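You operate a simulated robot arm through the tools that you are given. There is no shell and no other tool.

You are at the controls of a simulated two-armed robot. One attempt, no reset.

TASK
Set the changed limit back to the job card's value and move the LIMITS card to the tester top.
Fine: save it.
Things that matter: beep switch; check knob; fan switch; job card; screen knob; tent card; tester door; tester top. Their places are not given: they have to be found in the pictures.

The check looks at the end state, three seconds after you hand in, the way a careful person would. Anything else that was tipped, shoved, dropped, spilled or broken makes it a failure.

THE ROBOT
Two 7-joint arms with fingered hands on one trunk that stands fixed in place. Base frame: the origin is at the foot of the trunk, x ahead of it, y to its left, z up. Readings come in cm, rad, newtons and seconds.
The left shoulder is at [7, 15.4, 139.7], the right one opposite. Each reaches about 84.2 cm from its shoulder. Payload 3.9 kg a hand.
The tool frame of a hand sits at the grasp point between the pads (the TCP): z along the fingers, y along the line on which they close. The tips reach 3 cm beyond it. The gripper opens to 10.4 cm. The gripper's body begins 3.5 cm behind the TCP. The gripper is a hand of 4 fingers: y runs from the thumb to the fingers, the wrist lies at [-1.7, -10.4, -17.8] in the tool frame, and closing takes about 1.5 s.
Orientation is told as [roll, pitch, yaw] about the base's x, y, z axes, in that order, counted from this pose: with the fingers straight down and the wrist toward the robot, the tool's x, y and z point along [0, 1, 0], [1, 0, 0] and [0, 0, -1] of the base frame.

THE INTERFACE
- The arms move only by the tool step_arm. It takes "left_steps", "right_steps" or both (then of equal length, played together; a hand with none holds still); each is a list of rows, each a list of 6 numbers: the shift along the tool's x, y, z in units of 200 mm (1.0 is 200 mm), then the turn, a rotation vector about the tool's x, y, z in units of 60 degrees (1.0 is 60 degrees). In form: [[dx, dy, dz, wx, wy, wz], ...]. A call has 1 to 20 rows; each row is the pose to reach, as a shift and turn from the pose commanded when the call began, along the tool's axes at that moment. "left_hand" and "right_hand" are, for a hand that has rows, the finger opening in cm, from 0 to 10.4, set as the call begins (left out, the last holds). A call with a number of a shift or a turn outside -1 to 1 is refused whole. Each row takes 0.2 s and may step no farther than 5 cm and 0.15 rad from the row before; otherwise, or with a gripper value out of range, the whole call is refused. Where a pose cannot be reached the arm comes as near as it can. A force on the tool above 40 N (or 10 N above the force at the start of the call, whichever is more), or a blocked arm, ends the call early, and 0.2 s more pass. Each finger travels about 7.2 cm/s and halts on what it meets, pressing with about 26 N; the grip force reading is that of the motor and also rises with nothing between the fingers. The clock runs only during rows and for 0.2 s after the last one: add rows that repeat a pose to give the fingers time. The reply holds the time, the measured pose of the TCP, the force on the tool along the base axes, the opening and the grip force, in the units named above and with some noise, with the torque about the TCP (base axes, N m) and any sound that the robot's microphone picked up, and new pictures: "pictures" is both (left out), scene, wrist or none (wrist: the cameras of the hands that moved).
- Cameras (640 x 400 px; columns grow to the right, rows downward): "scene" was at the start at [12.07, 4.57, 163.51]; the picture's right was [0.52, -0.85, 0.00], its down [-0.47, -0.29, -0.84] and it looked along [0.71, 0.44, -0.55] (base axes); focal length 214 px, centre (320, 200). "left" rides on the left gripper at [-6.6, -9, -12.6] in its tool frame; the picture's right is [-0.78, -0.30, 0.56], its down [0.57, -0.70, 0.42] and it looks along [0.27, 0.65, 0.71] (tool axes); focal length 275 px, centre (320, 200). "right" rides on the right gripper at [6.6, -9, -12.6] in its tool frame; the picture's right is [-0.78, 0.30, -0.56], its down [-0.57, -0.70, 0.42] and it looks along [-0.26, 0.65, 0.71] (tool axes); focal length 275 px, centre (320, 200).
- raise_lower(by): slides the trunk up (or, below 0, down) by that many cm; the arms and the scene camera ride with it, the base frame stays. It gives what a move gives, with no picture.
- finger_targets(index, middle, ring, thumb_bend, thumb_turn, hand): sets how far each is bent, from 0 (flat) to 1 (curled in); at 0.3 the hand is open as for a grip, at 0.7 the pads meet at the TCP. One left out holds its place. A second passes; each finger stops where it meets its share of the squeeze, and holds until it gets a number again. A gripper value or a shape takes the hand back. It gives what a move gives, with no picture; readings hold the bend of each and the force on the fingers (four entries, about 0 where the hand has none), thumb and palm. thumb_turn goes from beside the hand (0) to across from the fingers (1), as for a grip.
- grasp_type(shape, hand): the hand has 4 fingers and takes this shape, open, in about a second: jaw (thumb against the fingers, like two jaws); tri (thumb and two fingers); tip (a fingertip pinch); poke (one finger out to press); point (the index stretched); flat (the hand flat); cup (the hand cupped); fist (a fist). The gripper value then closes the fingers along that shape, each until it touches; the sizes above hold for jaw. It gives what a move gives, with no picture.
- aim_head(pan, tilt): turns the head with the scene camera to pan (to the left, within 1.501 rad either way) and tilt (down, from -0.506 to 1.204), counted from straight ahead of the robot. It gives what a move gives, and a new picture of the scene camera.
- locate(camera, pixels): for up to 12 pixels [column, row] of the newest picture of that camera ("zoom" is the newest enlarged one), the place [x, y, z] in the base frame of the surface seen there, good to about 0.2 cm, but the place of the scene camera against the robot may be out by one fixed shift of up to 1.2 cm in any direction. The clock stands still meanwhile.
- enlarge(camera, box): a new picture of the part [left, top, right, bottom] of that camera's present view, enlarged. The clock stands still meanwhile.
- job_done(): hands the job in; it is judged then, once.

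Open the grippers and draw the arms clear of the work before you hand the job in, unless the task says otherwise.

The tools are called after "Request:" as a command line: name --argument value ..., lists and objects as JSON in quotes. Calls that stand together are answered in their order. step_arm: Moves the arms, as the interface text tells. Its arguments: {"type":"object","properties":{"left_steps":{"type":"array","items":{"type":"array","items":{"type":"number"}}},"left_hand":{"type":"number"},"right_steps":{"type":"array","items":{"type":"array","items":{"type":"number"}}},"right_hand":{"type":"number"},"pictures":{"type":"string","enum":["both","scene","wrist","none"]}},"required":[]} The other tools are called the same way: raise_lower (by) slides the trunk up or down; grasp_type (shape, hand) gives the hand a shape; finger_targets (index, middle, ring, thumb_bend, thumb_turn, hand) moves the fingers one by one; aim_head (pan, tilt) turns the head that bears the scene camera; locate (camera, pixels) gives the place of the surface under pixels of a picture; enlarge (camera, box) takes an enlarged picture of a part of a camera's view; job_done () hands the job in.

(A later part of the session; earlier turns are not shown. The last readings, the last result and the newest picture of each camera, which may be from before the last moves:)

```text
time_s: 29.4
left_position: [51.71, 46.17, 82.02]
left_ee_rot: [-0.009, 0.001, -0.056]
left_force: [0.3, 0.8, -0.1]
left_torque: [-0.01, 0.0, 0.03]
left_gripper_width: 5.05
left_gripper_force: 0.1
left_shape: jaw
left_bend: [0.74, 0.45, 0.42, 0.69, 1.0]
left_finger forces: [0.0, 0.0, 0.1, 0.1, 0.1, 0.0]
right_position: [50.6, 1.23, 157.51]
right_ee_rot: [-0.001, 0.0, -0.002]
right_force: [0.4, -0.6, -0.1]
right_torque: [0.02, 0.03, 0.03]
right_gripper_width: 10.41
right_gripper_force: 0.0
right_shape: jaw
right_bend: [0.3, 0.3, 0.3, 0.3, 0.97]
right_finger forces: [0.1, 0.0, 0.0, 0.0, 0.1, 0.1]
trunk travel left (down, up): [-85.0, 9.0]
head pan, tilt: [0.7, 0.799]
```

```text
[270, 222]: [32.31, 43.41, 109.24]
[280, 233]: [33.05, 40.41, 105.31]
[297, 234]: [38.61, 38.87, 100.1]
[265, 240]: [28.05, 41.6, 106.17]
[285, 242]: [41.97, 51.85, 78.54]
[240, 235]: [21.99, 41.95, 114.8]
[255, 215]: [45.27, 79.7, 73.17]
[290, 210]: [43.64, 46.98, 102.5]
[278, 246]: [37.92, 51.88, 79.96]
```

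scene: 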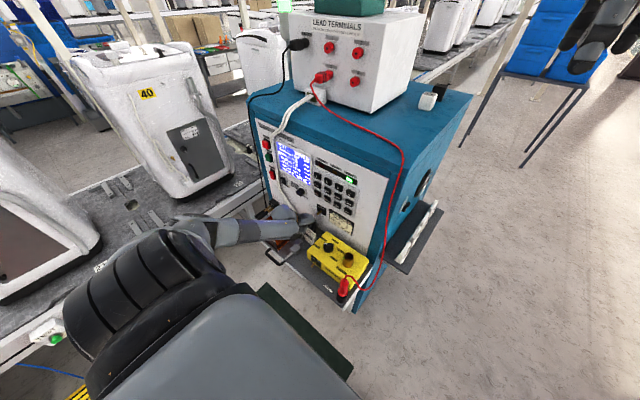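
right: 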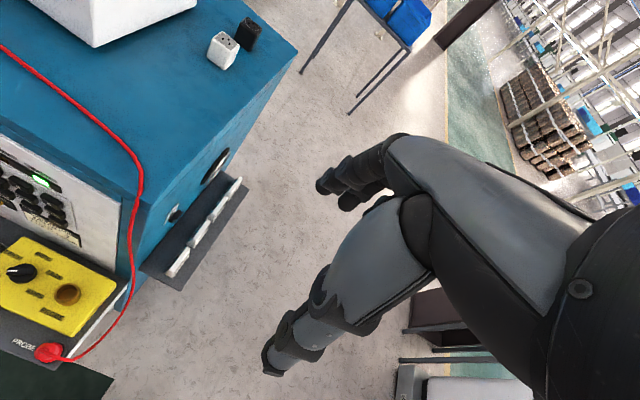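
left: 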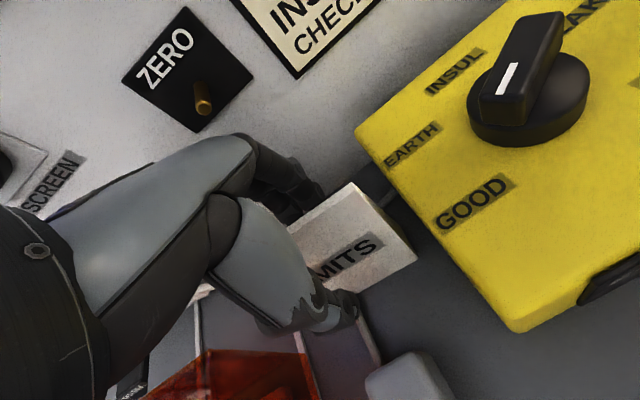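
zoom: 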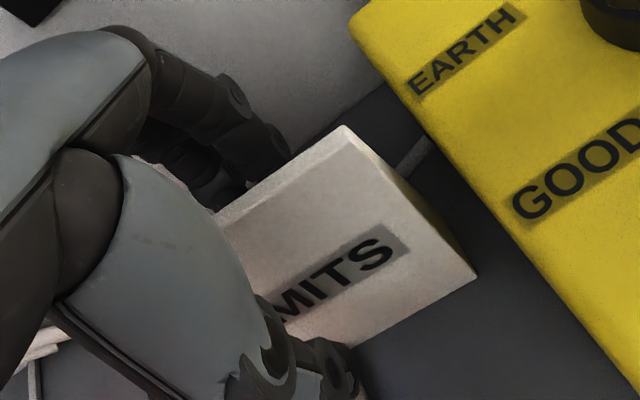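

The forearm is at z≈105, well over the handle (89). I close the fingers in two stages; first to 2.5 cm opening.

Request:
step_arm --left_steps '[[0, 0, 0, 0, 0, 0], [0, 0, 0, 0, 0, 0], [0, 0, 0, 0, 0, 0], [0, 0, 0, 0, 0, 0]]' --left_hand 2.5 --pictures "both"

Request:
enlarge --camera "left" --box '[220, 120, 460, 320]'

Request:
enlarge --camera "scene" --box '[285, 205, 335, 255]'

```text
time_s: 30.4
left_position: [51.61, 46.24, 82.12]
left_ee_rot: [-0.006, -0.001, -0.055]
left_force: [0.4, 0.5, -0.3]
left_torque: [-0.01, 0.02, 0.0]
left_gripper_width: 2.51
left_gripper_force: 0.1
left_shape: jaw
left_bend: [0.73, 0.56, 0.54, 0.74, 1.0]
left_finger forces: [0.1, 0.0, 0.1, 0.0, 0.1, 0.1]
right_position: [50.51, 1.38, 157.58]
right_ee_rot: [-0.001, 0.0, 0.0]
right_force: [-0.1, -0.1, -0.5]
right_torque: [0.04, -0.01, 0.02]
right_gripper_width: 10.37
right_gripper_force: 0.0
right_shape: jaw
right_bend: [0.3, 0.3, 0.3, 0.3, 0.97]
right_finger forces: [0.0, 0.0, 0.0, 0.0, 0.0, 0.0]
trunk travel left (down, up): [-85.0, 9.0]
head pan, tilt: [0.7, 0.799]
```

scene: 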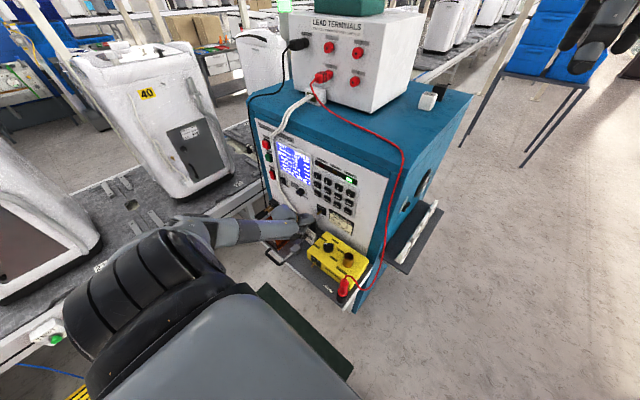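
left: 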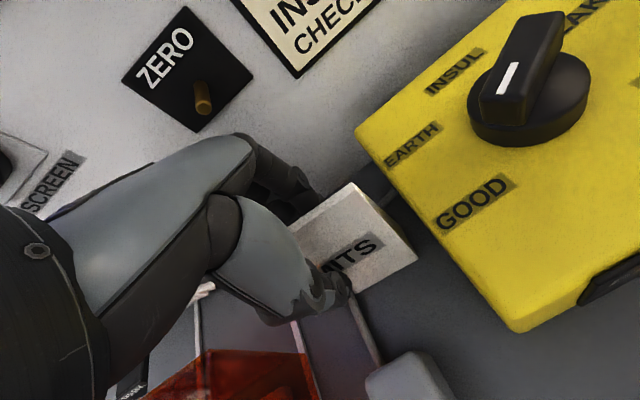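

```text
2.00 times, centred on (340, 220) of left
```

zoom: 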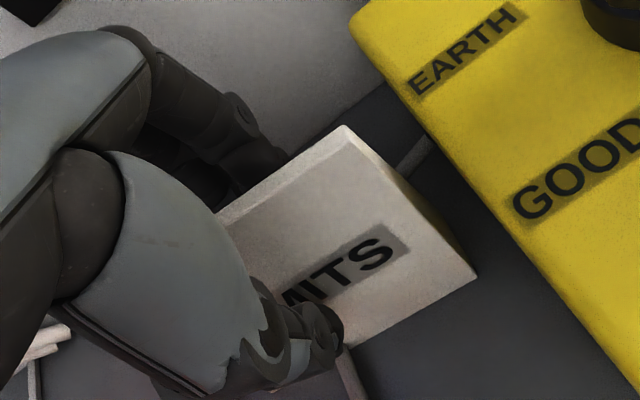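

```text
8.00 times, centred on (310, 230) of scene
```

zoom: 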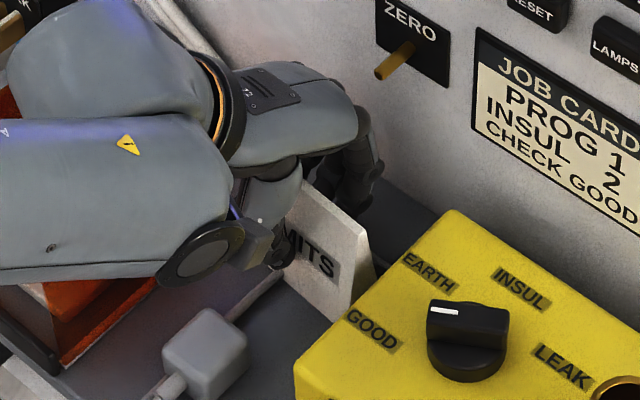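

The card has not moved and the fingers are close to it. I close fully and wait for the grip to build.

Request:
step_arm --left_steps '[[0, 0, 0, 0, 0, 0], [0, 0, 0, 0, 0, 0], [0, 0, 0, 0, 0, 0], [0, 0, 0, 0, 0, 0], [0, 0, 0, 0, 0, 0]]' --left_hand 0 --pictures "both"

Request:
enlarge --camera "left" --box '[220, 120, 460, 320]'

Request:
enlarge --camera "scene" --box '[285, 205, 335, 255]'

```text
time_s: 31.6
left_position: [51.61, 46.19, 82.13]
left_ee_rot: [-0.007, 0.0, -0.057]
left_force: [-0.6, 0.2, 0.7]
left_torque: [-0.02, -0.01, -0.03]
left_gripper_width: 1.35
left_gripper_force: 26.3
left_shape: jaw
left_bend: [0.72, 0.63, 0.63, 0.74, 1.0]
left_finger forces: [13.5, 6.5, 2.8, 0.0, 23.2, 0.0]
right_position: [50.46, 1.32, 157.57]
right_ee_rot: [0.0, -0.001, -0.001]
right_force: [0.6, -0.1, -0.2]
right_torque: [0.03, 0.01, -0.05]
right_gripper_width: 10.36
right_gripper_force: 0.0
right_shape: jaw
right_bend: [0.3, 0.3, 0.3, 0.3, 0.97]
right_finger forces: [0.0, 0.0, 0.0, 0.0, 0.0, 0.0]
trunk travel left (down, up): [-85.0, 9.0]
head pan, tilt: [0.7, 0.799]
```

scene: 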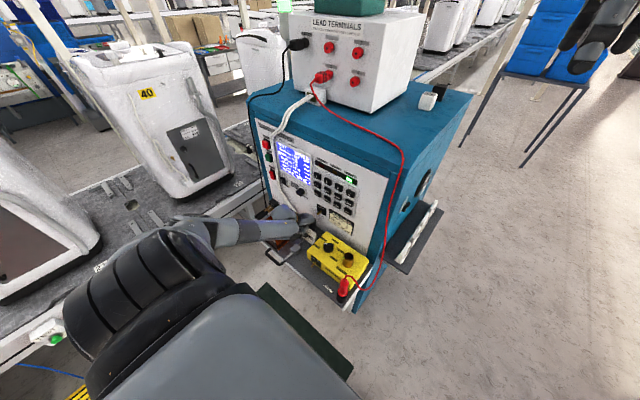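
left: 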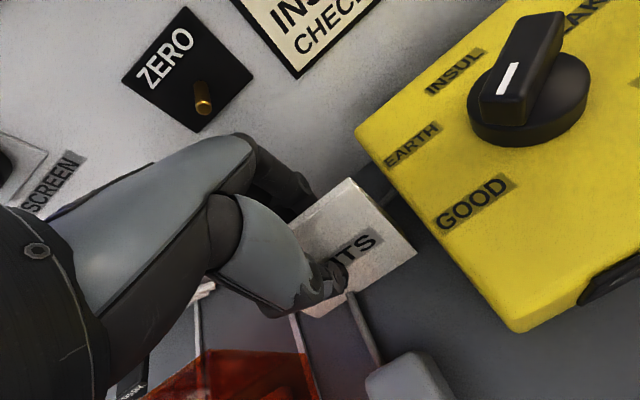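

```text
2.00 times, centred on (340, 220) of left
```

zoom: 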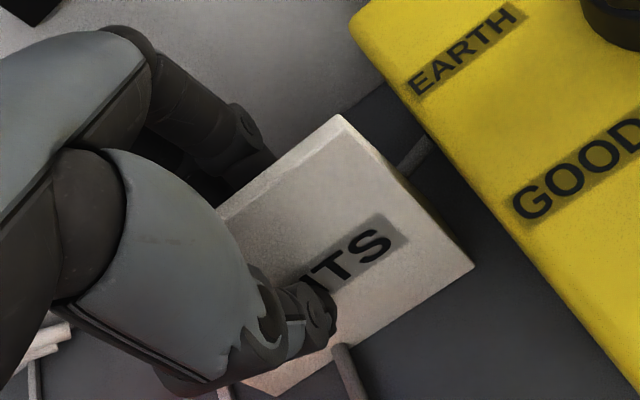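

```text
8.00 times, centred on (310, 230) of scene
```

zoom: 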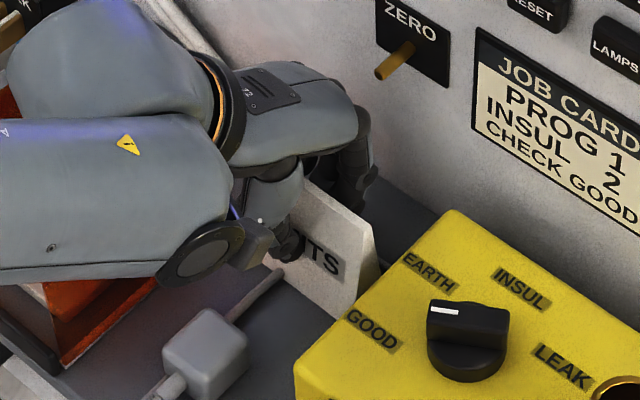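

Grip is firm (26 N, thumb 23 N). I lift 3 cm straight up, then ease back from the toggle while rising.

Request:
step_arm --left_steps '[[0, 0, -0.075, 0, 0, 0], [0, 0, -0.15, 0, 0, 0], [0, -0.06, -0.2, 0, 0, 0], [0, -0.12, -0.275, 0, 0, 0], [0, -0.2, -0.425, 0, 0, 0], [0, -0.25, -0.6, 0, 0, 0]]' --pictures "both"

Request:
enlarge --camera "scene" --box '[240, 160, 360, 270]'

```text
time_s: 33.0
left_position: [46.48, 46.42, 94.37]
left_ee_rot: [-0.007, 0.0, -0.056]
left_force: [0.1, 0.2, -0.2]
left_torque: [-0.01, -0.02, 0.02]
left_gripper_width: 1.33
left_gripper_force: 25.8
left_shape: jaw
left_bend: [0.72, 0.63, 0.64, 0.74, 1.0]
left_finger forces: [13.7, 6.5, 2.7, 0.0, 23.2, 0.0]
right_position: [50.46, 1.39, 157.66]
right_ee_rot: [0.002, -0.001, -0.002]
right_force: [-0.1, -0.5, 0.0]
right_torque: [0.0, -0.03, 0.01]
right_gripper_width: 10.35
right_gripper_force: 0.0
right_shape: jaw
right_bend: [0.3, 0.3, 0.3, 0.3, 0.97]
right_finger forces: [0.1, 0.0, 0.0, 0.1, 0.0, 0.0]
trunk travel left (down, up): [-85.0, 9.0]
head pan, tilt: [0.7, 0.799]
```

scene: 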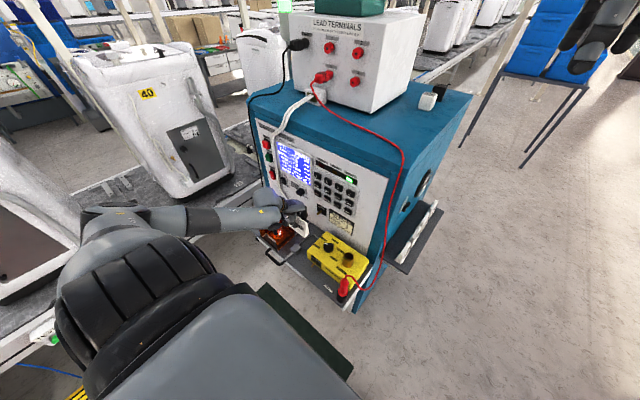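
left: 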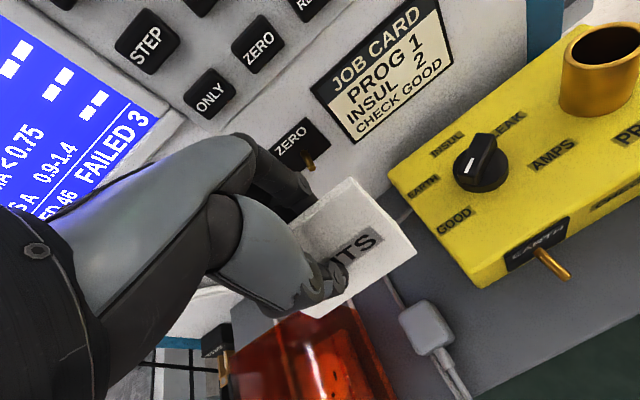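

```text
3.64 times, centred on (300, 215) of scene
```

zoom: 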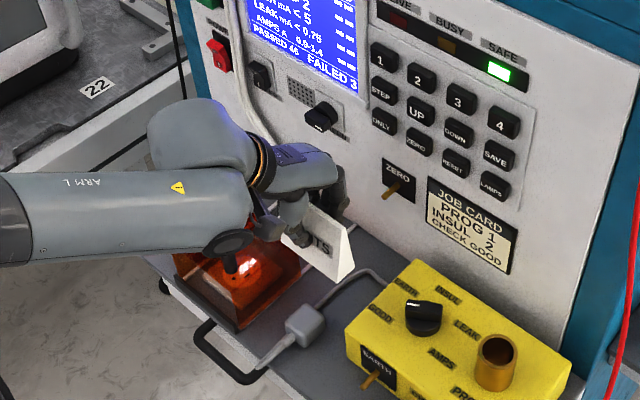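

The card hangs level in the grip and everything else stands as before. I raise it in front of the panel, staying at x≈44.

Request:
step_arm --left_steps '[[-0.02, -0.024, -0.2, 0, 0, 0], [-0.04, -0.048, -0.4, 0, 0, 0], [-0.06, -0.071, -0.6, 0, 0, 0], [-0.085, -0.095, -0.8, 0, 0, 0], [-0.107, -0.119, -1.0, 0, 0, 0]]' --pictures "none"

Request:
step_arm --left_steps '[[-0.02, 0, -0.2, 0, 0, 0], [-0.04, 0, -0.4, 0, 0, 0], [-0.06, 0, -0.6, 0, 0, 0], [-0.08, 0, -0.8, 0, 0, 0], [-0.1, 0, -1.0, 0, 0, 0]]' --pictures "both"

```text
time_s: 34.2
left_position: [43.88, 44.62, 114.32]
left_ee_rot: [-0.007, 0.0, -0.057]
left_force: [-0.4, -0.2, 0.3]
left_torque: [0.01, -0.01, 0.01]
left_gripper_width: 1.33
left_gripper_force: 25.4
left_shape: jaw
left_bend: [0.72, 0.63, 0.64, 0.74, 1.0]
left_finger forces: [13.8, 6.3, 2.8, 0.1, 23.2, 0.1]
right_position: [50.3, 1.36, 157.54]
right_ee_rot: [0.001, -0.002, -0.002]
right_force: [-0.2, -0.6, 0.1]
right_torque: [0.01, 0.03, -0.01]
right_gripper_width: 10.37
right_gripper_force: 0.0
right_shape: jaw
right_bend: [0.3, 0.3, 0.3, 0.3, 0.97]
right_finger forces: [0.1, 0.1, 0.0, 0.1, 0.1, 0.1]
trunk travel left (down, up): [-85.0, 9.0]
head pan, tilt: [0.7, 0.799]
```

```text
time_s: 35.4
left_position: [43.77, 42.86, 134.33]
left_ee_rot: [-0.007, 0.003, -0.056]
left_force: [0.1, 0.6, 0.1]
left_torque: [0.01, 0.0, -0.01]
left_gripper_width: 1.35
left_gripper_force: 26.1
left_shape: jaw
left_bend: [0.72, 0.63, 0.64, 0.74, 1.0]
left_finger forces: [13.8, 6.4, 2.8, 0.0, 22.9, 0.0]
right_position: [50.53, 1.14, 157.48]
right_ee_rot: [0.001, -0.001, -0.002]
right_force: [0.1, -1.1, 0.2]
right_torque: [-0.02, 0.01, 0.06]
right_gripper_width: 10.36
right_gripper_force: 0.2
right_shape: jaw
right_bend: [0.3, 0.3, 0.3, 0.3, 0.97]
right_finger forces: [0.1, 0.0, 0.0, 0.0, 0.0, 0.1]
trunk travel left (down, up): [-85.0, 9.0]
head pan, tilt: [0.7, 0.799]
```

scene: 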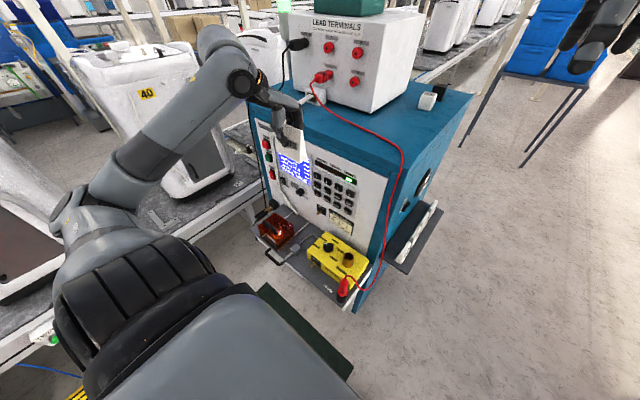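
left: 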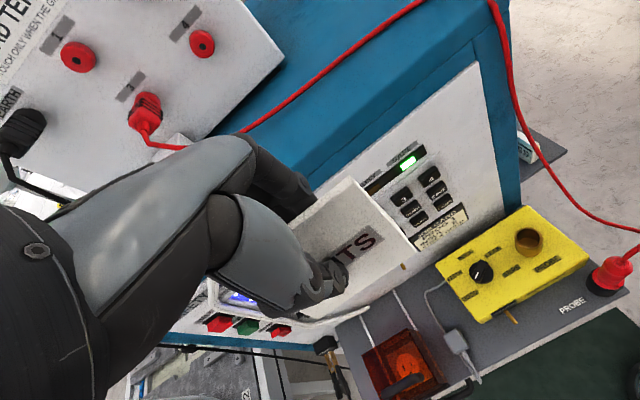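

Now I move the card right and up to about (46, 30, 146), and at the same time take the right hand 12 cm farther right for room.

Request:
step_arm --left_steps '[[-0.12, 0.02, -0.12, 0, 0, 0], [-0.24, 0.045, -0.24, 0, 0, 0], [-0.36, 0.07, -0.36, 0, 0, 0], [-0.48, 0.095, -0.48, 0, 0, 0], [-0.6, 0.13, -0.58, 0, 0, 0]]' --right_steps '[[-0.12, 0, 0, 0, 0, 0], [-0.24, 0, 0, 0, 0, 0], [-0.36, 0, 0, 0, 0, 0], [-0.48, 0, 0, 0, 0, 0], [-0.6, 0, 0, 0, 0, 0]]' --pictures "both"

```text
time_s: 36.6
left_position: [45.77, 30.5, 145.72]
left_ee_rot: [-0.005, 0.003, -0.055]
left_force: [0.1, -1.4, 0.0]
left_torque: [0.0, 0.03, -0.02]
left_gripper_width: 1.31
left_gripper_force: 25.7
left_shape: jaw
left_bend: [0.72, 0.63, 0.71, 0.74, 1.0]
left_finger forces: [13.8, 6.3, 2.8, 0.1, 22.9, 0.0]
right_position: [50.58, -11.07, 157.69]
right_ee_rot: [0.005, -0.002, -0.001]
right_force: [0.4, -0.7, 0.1]
right_torque: [0.0, -0.01, -0.01]
right_gripper_width: 10.35
right_gripper_force: 0.1
right_shape: jaw
right_bend: [0.3, 0.3, 0.3, 0.3, 0.97]
right_finger forces: [0.0, 0.0, 0.0, 0.1, 0.0, 0.1]
trunk travel left (down, up): [-85.0, 9.0]
head pan, tilt: [0.7, 0.799]
```

scene: 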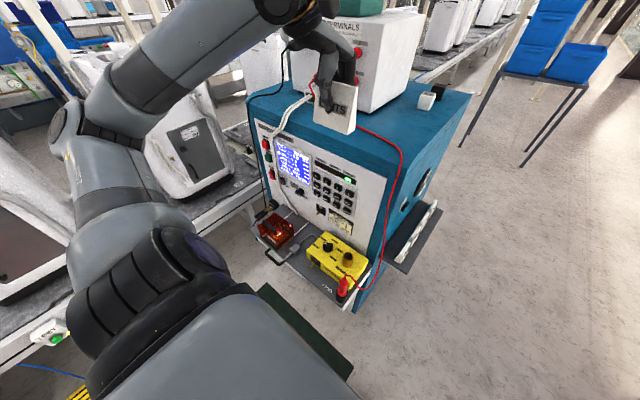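
right: 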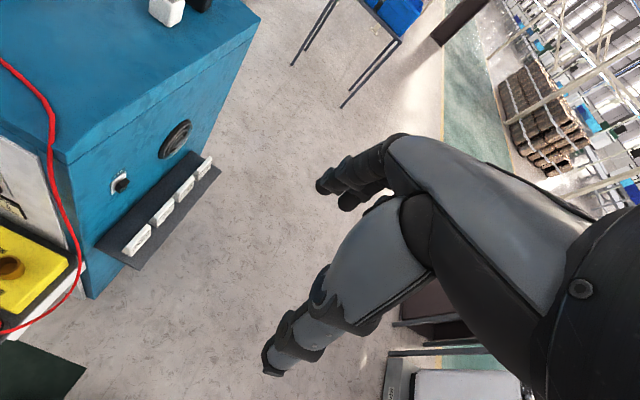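
left: 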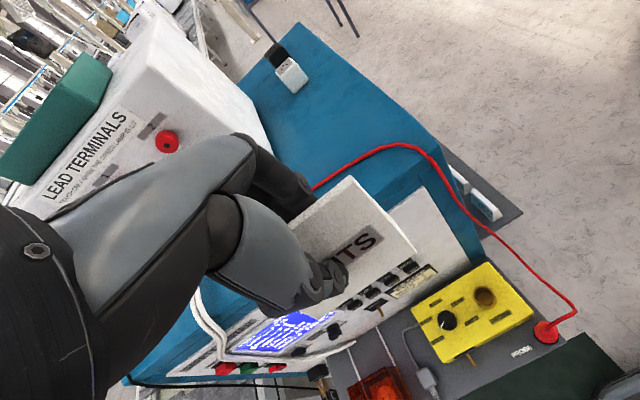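

I measure the tester top, red cable and lead box corner with the left camera from here.

Request:
locate --camera "left" --pixels '[[330, 180], [350, 160], [385, 146], [420, 150], [440, 175], [360, 120], [330, 120], [400, 130], [300, 120], [268, 130], [290, 80], [420, 125]]'

Request:
locate --camera "scene" --pixels '[[375, 112], [415, 92], [380, 135], [400, 150], [428, 100], [400, 115], [370, 113], [360, 112]]'

```text
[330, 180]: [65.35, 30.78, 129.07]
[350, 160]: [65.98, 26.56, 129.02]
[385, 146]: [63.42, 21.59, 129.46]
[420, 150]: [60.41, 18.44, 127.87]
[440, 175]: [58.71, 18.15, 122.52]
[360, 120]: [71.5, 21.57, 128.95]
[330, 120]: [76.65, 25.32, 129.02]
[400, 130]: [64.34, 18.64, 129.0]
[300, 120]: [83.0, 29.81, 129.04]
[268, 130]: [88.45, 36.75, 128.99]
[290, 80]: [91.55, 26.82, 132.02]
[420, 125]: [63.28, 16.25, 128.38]
```

```text
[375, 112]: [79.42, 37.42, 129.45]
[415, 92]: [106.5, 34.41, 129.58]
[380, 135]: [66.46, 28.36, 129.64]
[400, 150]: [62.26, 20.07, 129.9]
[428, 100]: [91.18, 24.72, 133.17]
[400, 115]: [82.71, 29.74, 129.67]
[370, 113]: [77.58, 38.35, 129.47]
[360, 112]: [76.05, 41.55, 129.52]
```

The top is at z=129.0; the spot (78, 26) is free: cable at x≤67, lead box at y≥38, white cube at x≈91. I carry the card forward at z≈146, first half.

Request:
step_arm --left_steps '[[-0.045, 0.203, 0, 0, 0, 0], [-0.09, 0.406, 0, 0, 0, 0], [-0.135, 0.608, 0, 0, 0, 0], [-0.18, 0.811, 0, 0, 0, 0]]' --pictures "scene"

```text
time_s: 37.6
left_position: [62.21, 26.15, 145.94]
left_ee_rot: [-0.005, 0.002, -0.055]
left_force: [0.1, -0.9, -0.5]
left_torque: [-0.01, 0.0, 0.01]
left_gripper_width: 1.33
left_gripper_force: 26.0
left_shape: jaw
left_bend: [0.72, 0.63, 0.71, 0.74, 1.0]
left_finger forces: [13.8, 6.3, 2.9, 0.1, 22.8, 0.0]
right_position: [50.7, -10.58, 157.73]
right_ee_rot: [0.001, 0.0, -0.003]
right_force: [0.6, -0.2, 0.0]
right_torque: [0.03, 0.01, 0.04]
right_gripper_width: 10.36
right_gripper_force: 0.1
right_shape: jaw
right_bend: [0.3, 0.3, 0.3, 0.3, 0.97]
right_finger forces: [0.0, 0.0, 0.0, 0.1, 0.0, 0.0]
trunk travel left (down, up): [-85.0, 9.0]
head pan, tilt: [0.7, 0.799]
```

scene: 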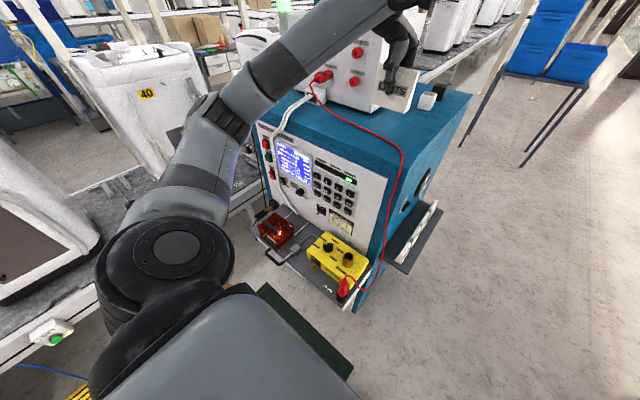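

I tilt the head up a bit to see the hand, forearm and lead box together.

Request:
aim_head --pan 0.5 --tilt 0.45

Request:
locate --camera "scene" --pixels '[[320, 120], [350, 130], [300, 180], [270, 200], [380, 110], [400, 130], [340, 150], [420, 180]]'

```text
time_s: 38.4
left_position: [62.05, 26.44, 145.88]
left_ee_rot: [-0.007, 0.0, -0.056]
left_force: [0.6, 0.2, -0.6]
left_torque: [0.01, -0.01, -0.02]
left_gripper_width: 1.35
left_gripper_force: 26.1
left_shape: jaw
left_bend: [0.72, 0.63, 0.71, 0.74, 1.0]
left_finger forces: [13.7, 6.3, 2.7, 0.1, 22.9, 0.0]
right_position: [50.75, -10.48, 157.68]
right_ee_rot: [0.003, -0.001, -0.002]
right_force: [-0.2, -0.1, 0.1]
right_torque: [-0.02, 0.01, 0.02]
right_gripper_width: 10.36
right_gripper_force: 0.1
right_shape: jaw
right_bend: [0.3, 0.3, 0.3, 0.3, 0.97]
right_finger forces: [0.1, 0.1, 0.0, 0.0, 0.0, 0.1]
trunk travel left (down, up): [-85.0, 9.0]
head pan, tilt: [0.499, 0.45]
```

scene: 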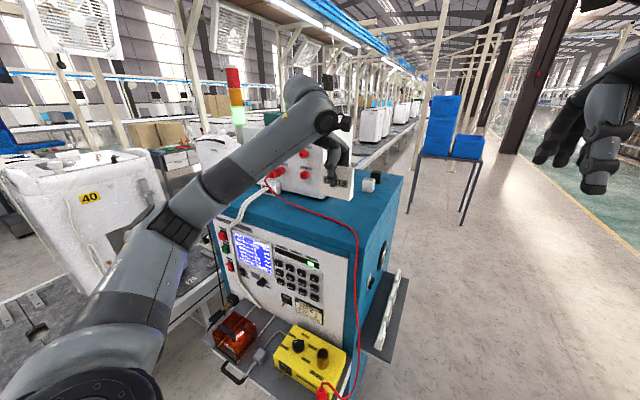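

```text
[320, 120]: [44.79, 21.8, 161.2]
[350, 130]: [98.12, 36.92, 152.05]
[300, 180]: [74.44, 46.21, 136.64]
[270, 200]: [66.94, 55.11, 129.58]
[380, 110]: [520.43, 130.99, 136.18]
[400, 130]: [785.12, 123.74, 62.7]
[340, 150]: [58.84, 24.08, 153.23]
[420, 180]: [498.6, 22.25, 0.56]
```

The forearm is well in front of the lead box (box front x≈74, y≥38). I carry on to x≈78.

Request:
step_arm --left_steps '[[0.011, 0.202, 0, 0, 0, 0], [0.022, 0.404, 0, 0, 0, 0], [0.033, 0.606, 0, 0, 0, 0], [0.0446, 0.8, 0, 0, 0, 0], [0.0446, 0.8, 0, 0, 0, 0]]' --pictures "both"

Request:
enlarge --camera "scene" --box '[290, 120, 410, 220]'

```text
time_s: 39.6
left_position: [78.11, 26.18, 145.93]
left_ee_rot: [-0.004, 0.0, -0.058]
left_force: [0.4, 0.8, 0.0]
left_torque: [0.0, 0.03, -0.01]
left_gripper_width: 1.32
left_gripper_force: 26.2
left_shape: jaw
left_bend: [0.72, 0.63, 0.71, 0.74, 1.0]
left_finger forces: [13.7, 6.2, 2.7, 0.0, 22.7, 0.0]
right_position: [50.65, -10.73, 157.67]
right_ee_rot: [0.002, 0.0, -0.002]
right_force: [-0.1, -0.1, 0.1]
right_torque: [0.0, 0.01, 0.03]
right_gripper_width: 10.39
right_gripper_force: 0.1
right_shape: jaw
right_bend: [0.3, 0.3, 0.3, 0.3, 0.97]
right_finger forces: [0.1, 0.0, 0.1, 0.0, 0.0, 0.1]
trunk travel left (down, up): [-85.0, 9.0]
head pan, tilt: [0.499, 0.45]
```

scene: 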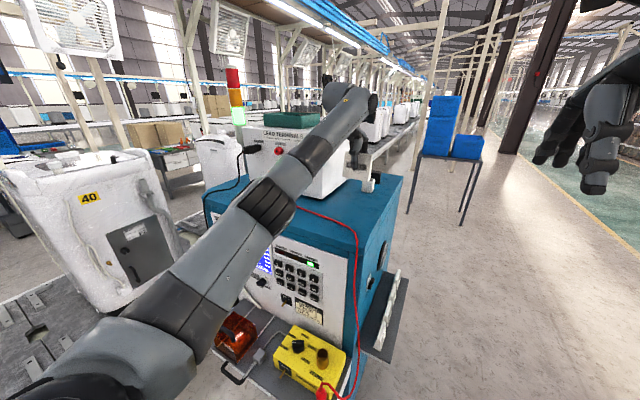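
left: 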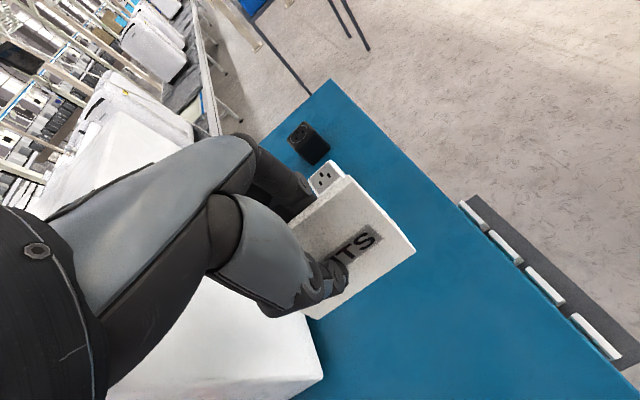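

```text
4.00 times, centred on (350, 170) of scene
```

zoom: 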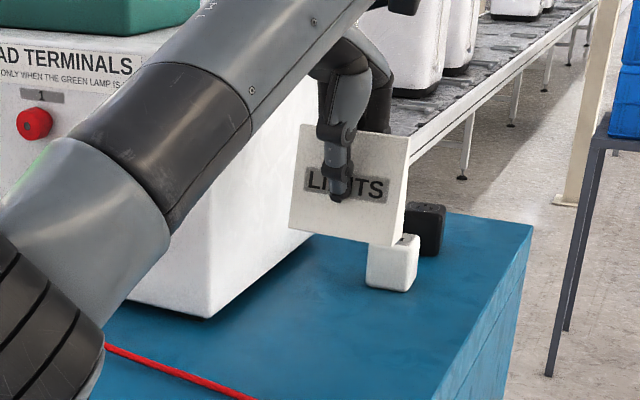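

I locate the card's corners and nearby things (white cube, lead box, forearm) before lowering.

Request:
locate --camera "zoom" --pixels '[[302, 125], [408, 137], [290, 226], [393, 246], [400, 210], [392, 270], [205, 315], [310, 240], [250, 100], [200, 180], [370, 70], [360, 290]]'

Request:
locate --camera "left" --pixels '[[345, 180], [412, 248], [330, 316], [305, 310], [325, 345], [322, 375], [325, 172], [312, 140], [380, 240], [420, 330], [350, 185], [340, 170]]'

```text
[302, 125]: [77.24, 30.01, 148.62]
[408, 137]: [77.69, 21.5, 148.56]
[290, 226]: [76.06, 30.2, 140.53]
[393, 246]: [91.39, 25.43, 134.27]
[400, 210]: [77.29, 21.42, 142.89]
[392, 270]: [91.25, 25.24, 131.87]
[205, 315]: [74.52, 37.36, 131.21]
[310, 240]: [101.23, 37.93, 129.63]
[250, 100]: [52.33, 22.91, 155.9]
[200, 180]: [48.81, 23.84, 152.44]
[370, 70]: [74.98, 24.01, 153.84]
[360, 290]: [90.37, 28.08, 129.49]
```

```text
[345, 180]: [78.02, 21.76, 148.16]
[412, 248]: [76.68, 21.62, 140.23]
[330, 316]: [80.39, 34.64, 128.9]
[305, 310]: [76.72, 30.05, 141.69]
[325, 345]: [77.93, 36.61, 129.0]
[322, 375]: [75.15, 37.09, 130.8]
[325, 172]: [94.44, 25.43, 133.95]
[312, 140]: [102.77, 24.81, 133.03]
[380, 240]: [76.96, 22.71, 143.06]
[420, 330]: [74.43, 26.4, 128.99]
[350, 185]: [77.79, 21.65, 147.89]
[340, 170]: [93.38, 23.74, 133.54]
```

The card hangs level, its bottom at z≈139.75, top surface at 129.0. I lower 10 cm first.

Request:
step_arm --left_steps '[[0, 0, 0.125, 0, 0, 0], [0, 0, 0.25, 0, 0, 0], [0, 0, 0.375, 0, 0, 0], [0, 0, 0.46, 0, 0, 0], [0, 0, 0.5, 0, 0, 0]]' --pictures "both"

Request:
enlarge --camera "scene" --box '[310, 130, 410, 220]'

Request:
enlarge --camera "left" --box '[270, 140, 450, 340]'

```text
time_s: 40.8
left_position: [78.0, 26.32, 135.63]
left_ee_rot: [-0.006, 0.0, -0.056]
left_force: [0.0, 0.2, 0.6]
left_torque: [-0.04, 0.0, -0.03]
left_gripper_width: 1.29
left_gripper_force: 25.7
left_shape: jaw
left_bend: [0.72, 0.64, 0.71, 0.74, 1.0]
left_finger forces: [13.6, 6.3, 2.8, 0.0, 22.4, 0.1]
right_position: [50.64, -10.66, 157.68]
right_ee_rot: [0.003, 0.001, -0.002]
right_force: [0.1, -0.2, 0.8]
right_torque: [-0.01, 0.03, -0.03]
right_gripper_width: 10.4
right_gripper_force: 0.0
right_shape: jaw
right_bend: [0.3, 0.3, 0.3, 0.3, 0.97]
right_finger forces: [0.0, 0.0, 0.0, 0.1, 0.0, 0.1]
trunk travel left (down, up): [-85.0, 9.0]
head pan, tilt: [0.499, 0.45]
```

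scene: 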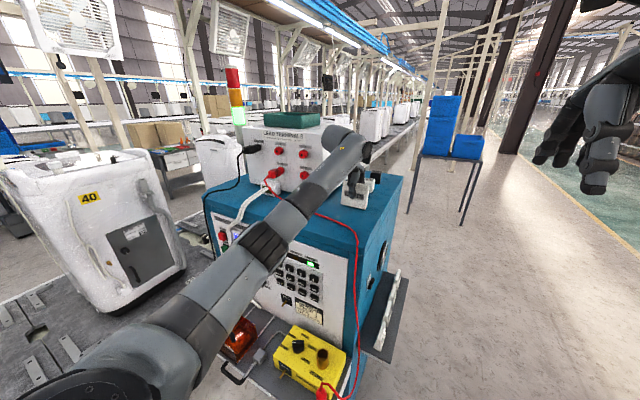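
left: 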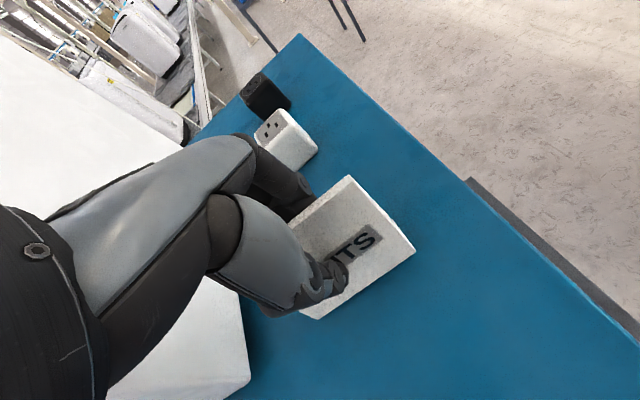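

```text
4.44 times, centred on (360, 175) of scene
```

zoom: 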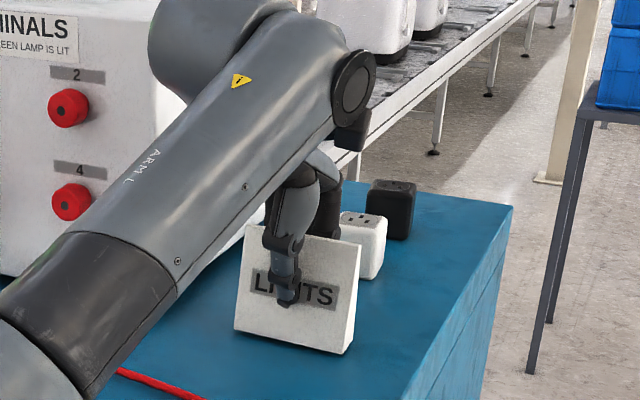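

```text
2.00 times, centred on (360, 240) of left
```

zoom: 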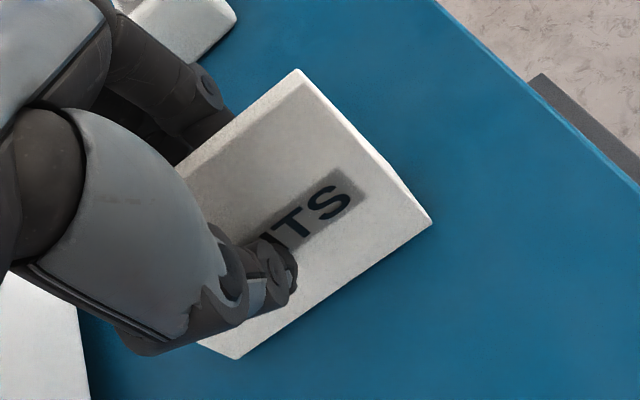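

The card is about 0.5 cm above the surface. I check the forearm's height over the tester's front edge and cable before the last bit.

Request:
locate --camera "scene" --pixels '[[290, 215], [265, 240], [300, 215], [285, 235], [320, 195], [338, 185], [230, 290], [345, 165], [310, 222], [330, 218]]'

Request:
enlarge --camera "scene" --box '[230, 170, 370, 270]'

```text
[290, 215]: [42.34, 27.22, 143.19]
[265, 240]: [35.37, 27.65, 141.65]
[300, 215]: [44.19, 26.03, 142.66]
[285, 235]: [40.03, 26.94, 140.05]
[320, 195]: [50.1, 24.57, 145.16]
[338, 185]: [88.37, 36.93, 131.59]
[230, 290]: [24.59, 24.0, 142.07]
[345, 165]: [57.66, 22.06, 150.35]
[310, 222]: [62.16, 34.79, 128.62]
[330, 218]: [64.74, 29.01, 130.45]
```

```text
4.00 times, centred on (300, 220) of scene
```

zoom: 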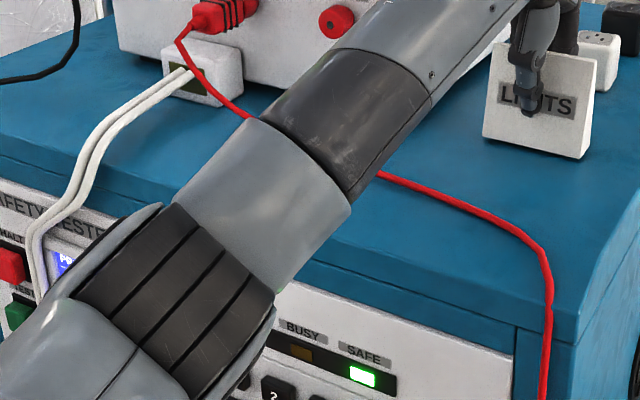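

The forearm is over 12 cm above the edge. I lower the last half centimetre in small steps, watching the force.

Request:
step_arm --left_steps '[[0, 0, 0.01, 0, 0, 0], [0, 0, 0.018, 0, 0, 0], [0, 0, 0.024, 0, 0, 0]]' --pictures "none"

```text
time_s: 41.6
left_position: [78.0, 26.3, 135.38]
left_ee_rot: [-0.007, 0.001, -0.056]
left_force: [0.6, -1.3, -1.1]
left_torque: [-0.05, -0.01, 0.02]
left_gripper_width: 1.34
left_gripper_force: 25.8
left_shape: jaw
left_bend: [0.72, 0.64, 0.71, 0.74, 1.0]
left_finger forces: [13.6, 6.2, 2.8, 0.1, 22.6, 0.1]
right_position: [50.58, -10.63, 157.78]
right_ee_rot: [0.002, 0.0, -0.001]
right_force: [0.2, -0.3, -0.1]
right_torque: [0.02, -0.02, -0.01]
right_gripper_width: 10.36
right_gripper_force: 0.0
right_shape: jaw
right_bend: [0.3, 0.3, 0.3, 0.3, 0.97]
right_finger forces: [0.0, 0.1, 0.0, 0.0, 0.0, 0.1]
trunk travel left (down, up): [-85.0, 9.0]
head pan, tilt: [0.499, 0.45]
```

No contact yet at z=135.38; I go 0.4 cm more in small steps.

Request:
step_arm --left_steps '[[0, 0, 0.006, 0, 0, 0], [0, 0, 0.012, 0, 0, 0], [0, 0, 0.018, 0, 0, 0]]' --pictures "both"

Request:
enlarge --camera "scene" --box '[340, 150, 400, 200]'

Request:
enlarge --camera "left" --box '[270, 140, 450, 340]'

```text
time_s: 42.4
left_position: [77.94, 26.13, 135.08]
left_ee_rot: [-0.009, -0.001, -0.056]
left_force: [0.8, 0.6, 4.5]
left_torque: [-0.01, -0.04, -0.05]
left_gripper_width: 1.3
left_gripper_force: 26.0
left_shape: jaw
left_bend: [0.72, 0.64, 0.71, 0.74, 1.0]
left_finger forces: [14.9, 6.6, 2.8, 0.0, 23.8, 0.0]
right_position: [50.5, -10.49, 157.61]
right_ee_rot: [0.001, -0.001, -0.001]
right_force: [-1.4, 0.5, 0.9]
right_torque: [0.0, 0.0, 0.01]
right_gripper_width: 10.37
right_gripper_force: 0.0
right_shape: jaw
right_bend: [0.3, 0.3, 0.3, 0.3, 0.97]
right_finger forces: [0.1, 0.0, 0.0, 0.0, 0.0, 0.0]
trunk travel left (down, up): [-85.0, 9.0]
head pan, tilt: [0.499, 0.45]
```

scene: 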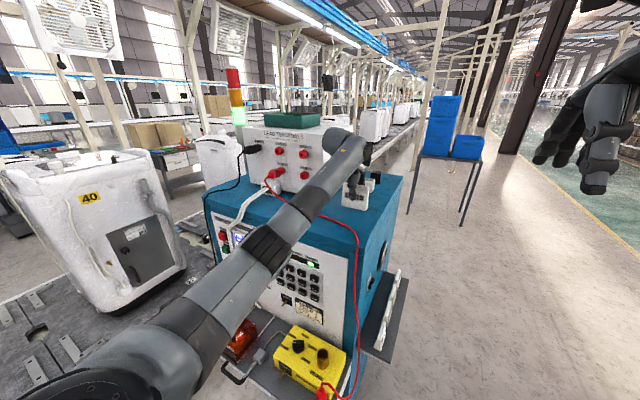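
left: 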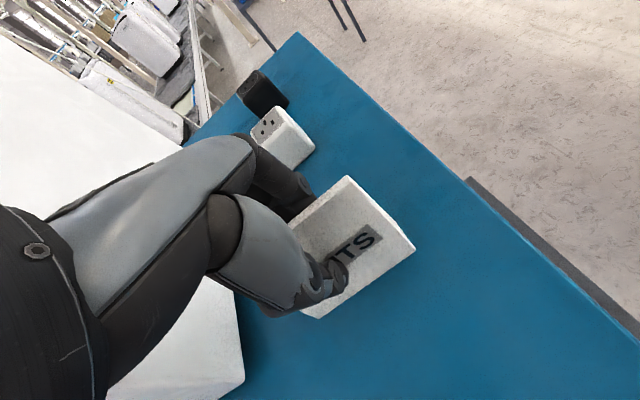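

```text
8.00 times, centred on (370, 175) of scene
```

zoom: 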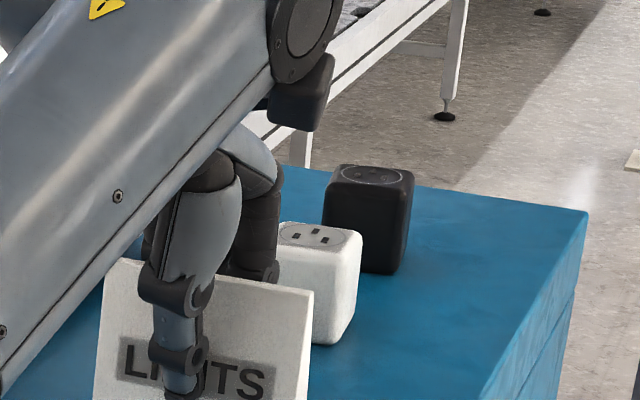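

```text
2.00 times, centred on (360, 240) of left
```

zoom: 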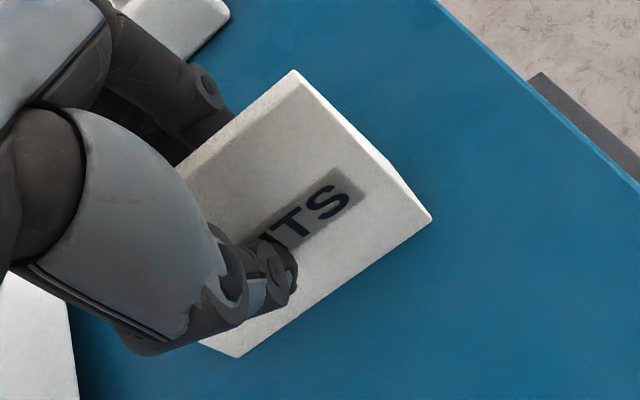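

Upward force of 4.5 N: the card stands on the tester top. I open the fingers, first a little.

Request:
step_arm --left_steps '[[0, 0, 0, 0, 0, 0], [0, 0, 0, 0, 0, 0], [0, 0, 0, 0, 0, 0]]' --left_hand 2.5 --pictures "wrist"

Request:
step_arm --left_steps '[[0, 0, 0, 0, 0, 0], [0, 0, 0, 0, 0, 0], [0, 0, 0, 0, 0, 0], [0, 0, 0, 0, 0, 0]]' --left_hand 5 --pictures "both"

Request:
enlarge --camera "left" --box '[270, 140, 450, 340]'

```text
time_s: 43.2
left_position: [78.03, 26.09, 134.92]
left_ee_rot: [-0.006, 0.001, -0.056]
left_force: [-0.8, 0.0, 0.1]
left_torque: [0.01, 0.02, -0.01]
left_gripper_width: 2.51
left_gripper_force: 0.1
left_shape: jaw
left_bend: [0.73, 0.57, 0.55, 0.74, 1.0]
left_finger forces: [0.0, 0.0, 0.1, 0.0, 0.0, 0.1]
right_position: [50.67, -10.61, 157.63]
right_ee_rot: [0.0, 0.0, -0.003]
right_force: [-0.9, -0.2, -0.5]
right_torque: [0.02, 0.02, 0.01]
right_gripper_width: 10.36
right_gripper_force: 0.1
right_shape: jaw
right_bend: [0.3, 0.3, 0.3, 0.3, 0.97]
right_finger forces: [0.0, 0.0, 0.1, 0.0, 0.0, 0.0]
trunk travel left (down, up): [-85.0, 9.0]
head pan, tilt: [0.499, 0.45]
```

left: 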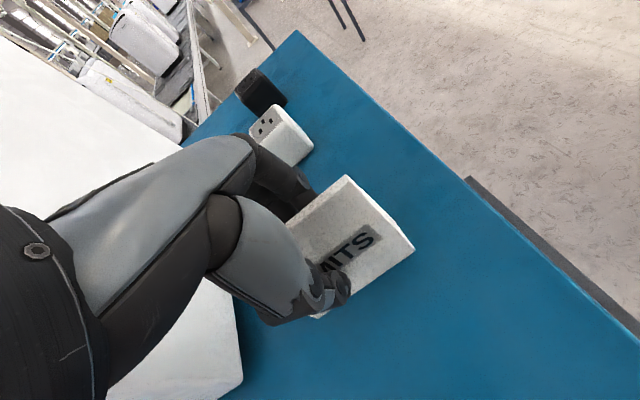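

```text
time_s: 44.2
left_position: [78.0, 26.31, 135.07]
left_ee_rot: [-0.008, 0.001, -0.057]
left_force: [0.6, 0.7, 0.4]
left_torque: [0.0, 0.0, 0.0]
left_gripper_width: 4.94
left_gripper_force: 0.1
left_shape: jaw
left_bend: [0.74, 0.45, 0.42, 0.69, 1.0]
left_finger forces: [0.0, 0.0, 0.0, 0.0, 0.1, 0.1]
right_position: [50.71, -10.51, 157.66]
right_ee_rot: [0.002, 0.0, -0.002]
right_force: [-0.1, -0.4, -0.7]
right_torque: [0.0, -0.02, -0.01]
right_gripper_width: 10.36
right_gripper_force: 0.1
right_shape: jaw
right_bend: [0.3, 0.3, 0.3, 0.3, 0.97]
right_finger forces: [0.0, 0.0, 0.0, 0.1, 0.1, 0.1]
trunk travel left (down, up): [-85.0, 9.0]
head pan, tilt: [0.499, 0.45]
```

scene: 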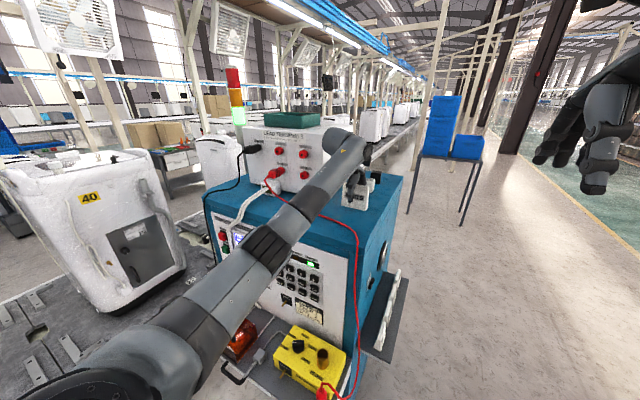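
left: 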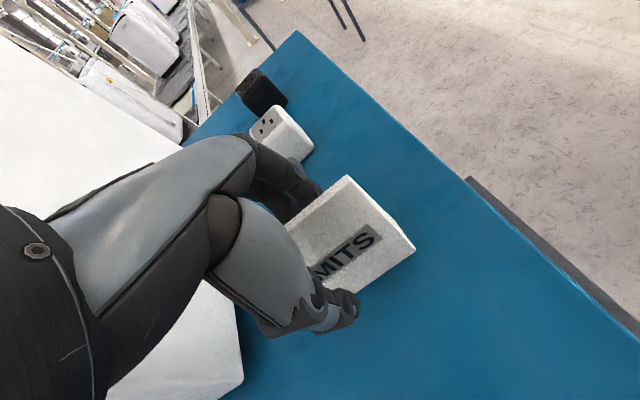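

```text
2.00 times, centred on (360, 240) of left
```

zoom: 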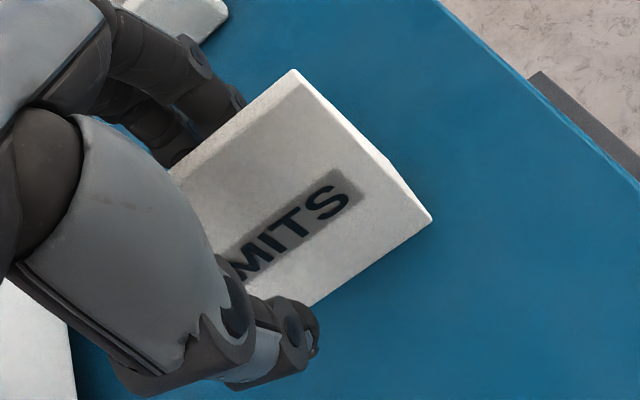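

The card stands by itself with the fingers clear on both sides. I rise straight up 12 cm.

Request:
step_arm --left_steps '[[0, 0, -0.1, 0, 0, 0], [0, 0, -0.25, 0, 0, 0], [0, 0, -0.42, 0, 0, 0], [0, 0, -0.6, 0, 0, 0]]' --pictures "both"

```text
time_s: 45.2
left_position: [78.04, 26.46, 147.28]
left_ee_rot: [-0.006, 0.0, -0.055]
left_force: [0.4, -0.3, -0.7]
left_torque: [-0.03, 0.01, 0.0]
left_gripper_width: 4.97
left_gripper_force: 0.0
left_shape: jaw
left_bend: [0.74, 0.45, 0.42, 0.69, 1.0]
left_finger forces: [0.1, 0.0, 0.0, 0.1, 0.0, 0.0]
right_position: [50.45, -10.81, 157.65]
right_ee_rot: [0.001, 0.0, -0.002]
right_force: [0.3, 0.0, 0.0]
right_torque: [0.0, -0.01, 0.01]
right_gripper_width: 10.38
right_gripper_force: 0.1
right_shape: jaw
right_bend: [0.3, 0.3, 0.3, 0.3, 0.97]
right_finger forces: [0.0, 0.0, 0.0, 0.0, 0.0, 0.1]
trunk travel left (down, up): [-85.0, 9.0]
head pan, tilt: [0.499, 0.45]
```

scene: 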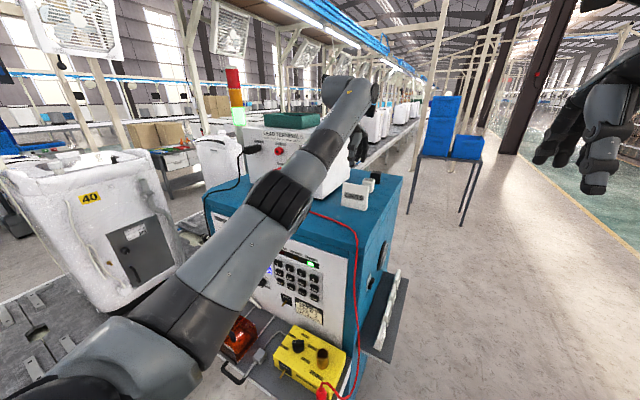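
left: 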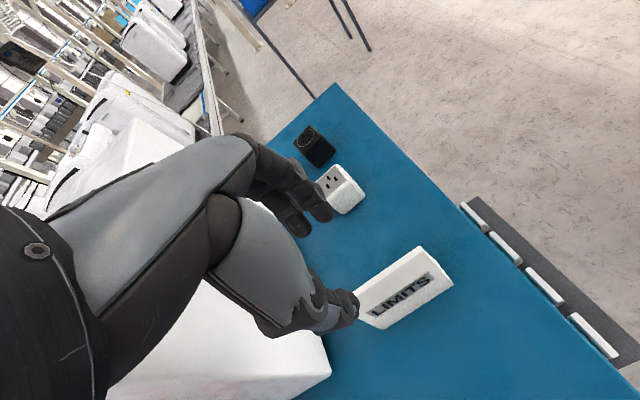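

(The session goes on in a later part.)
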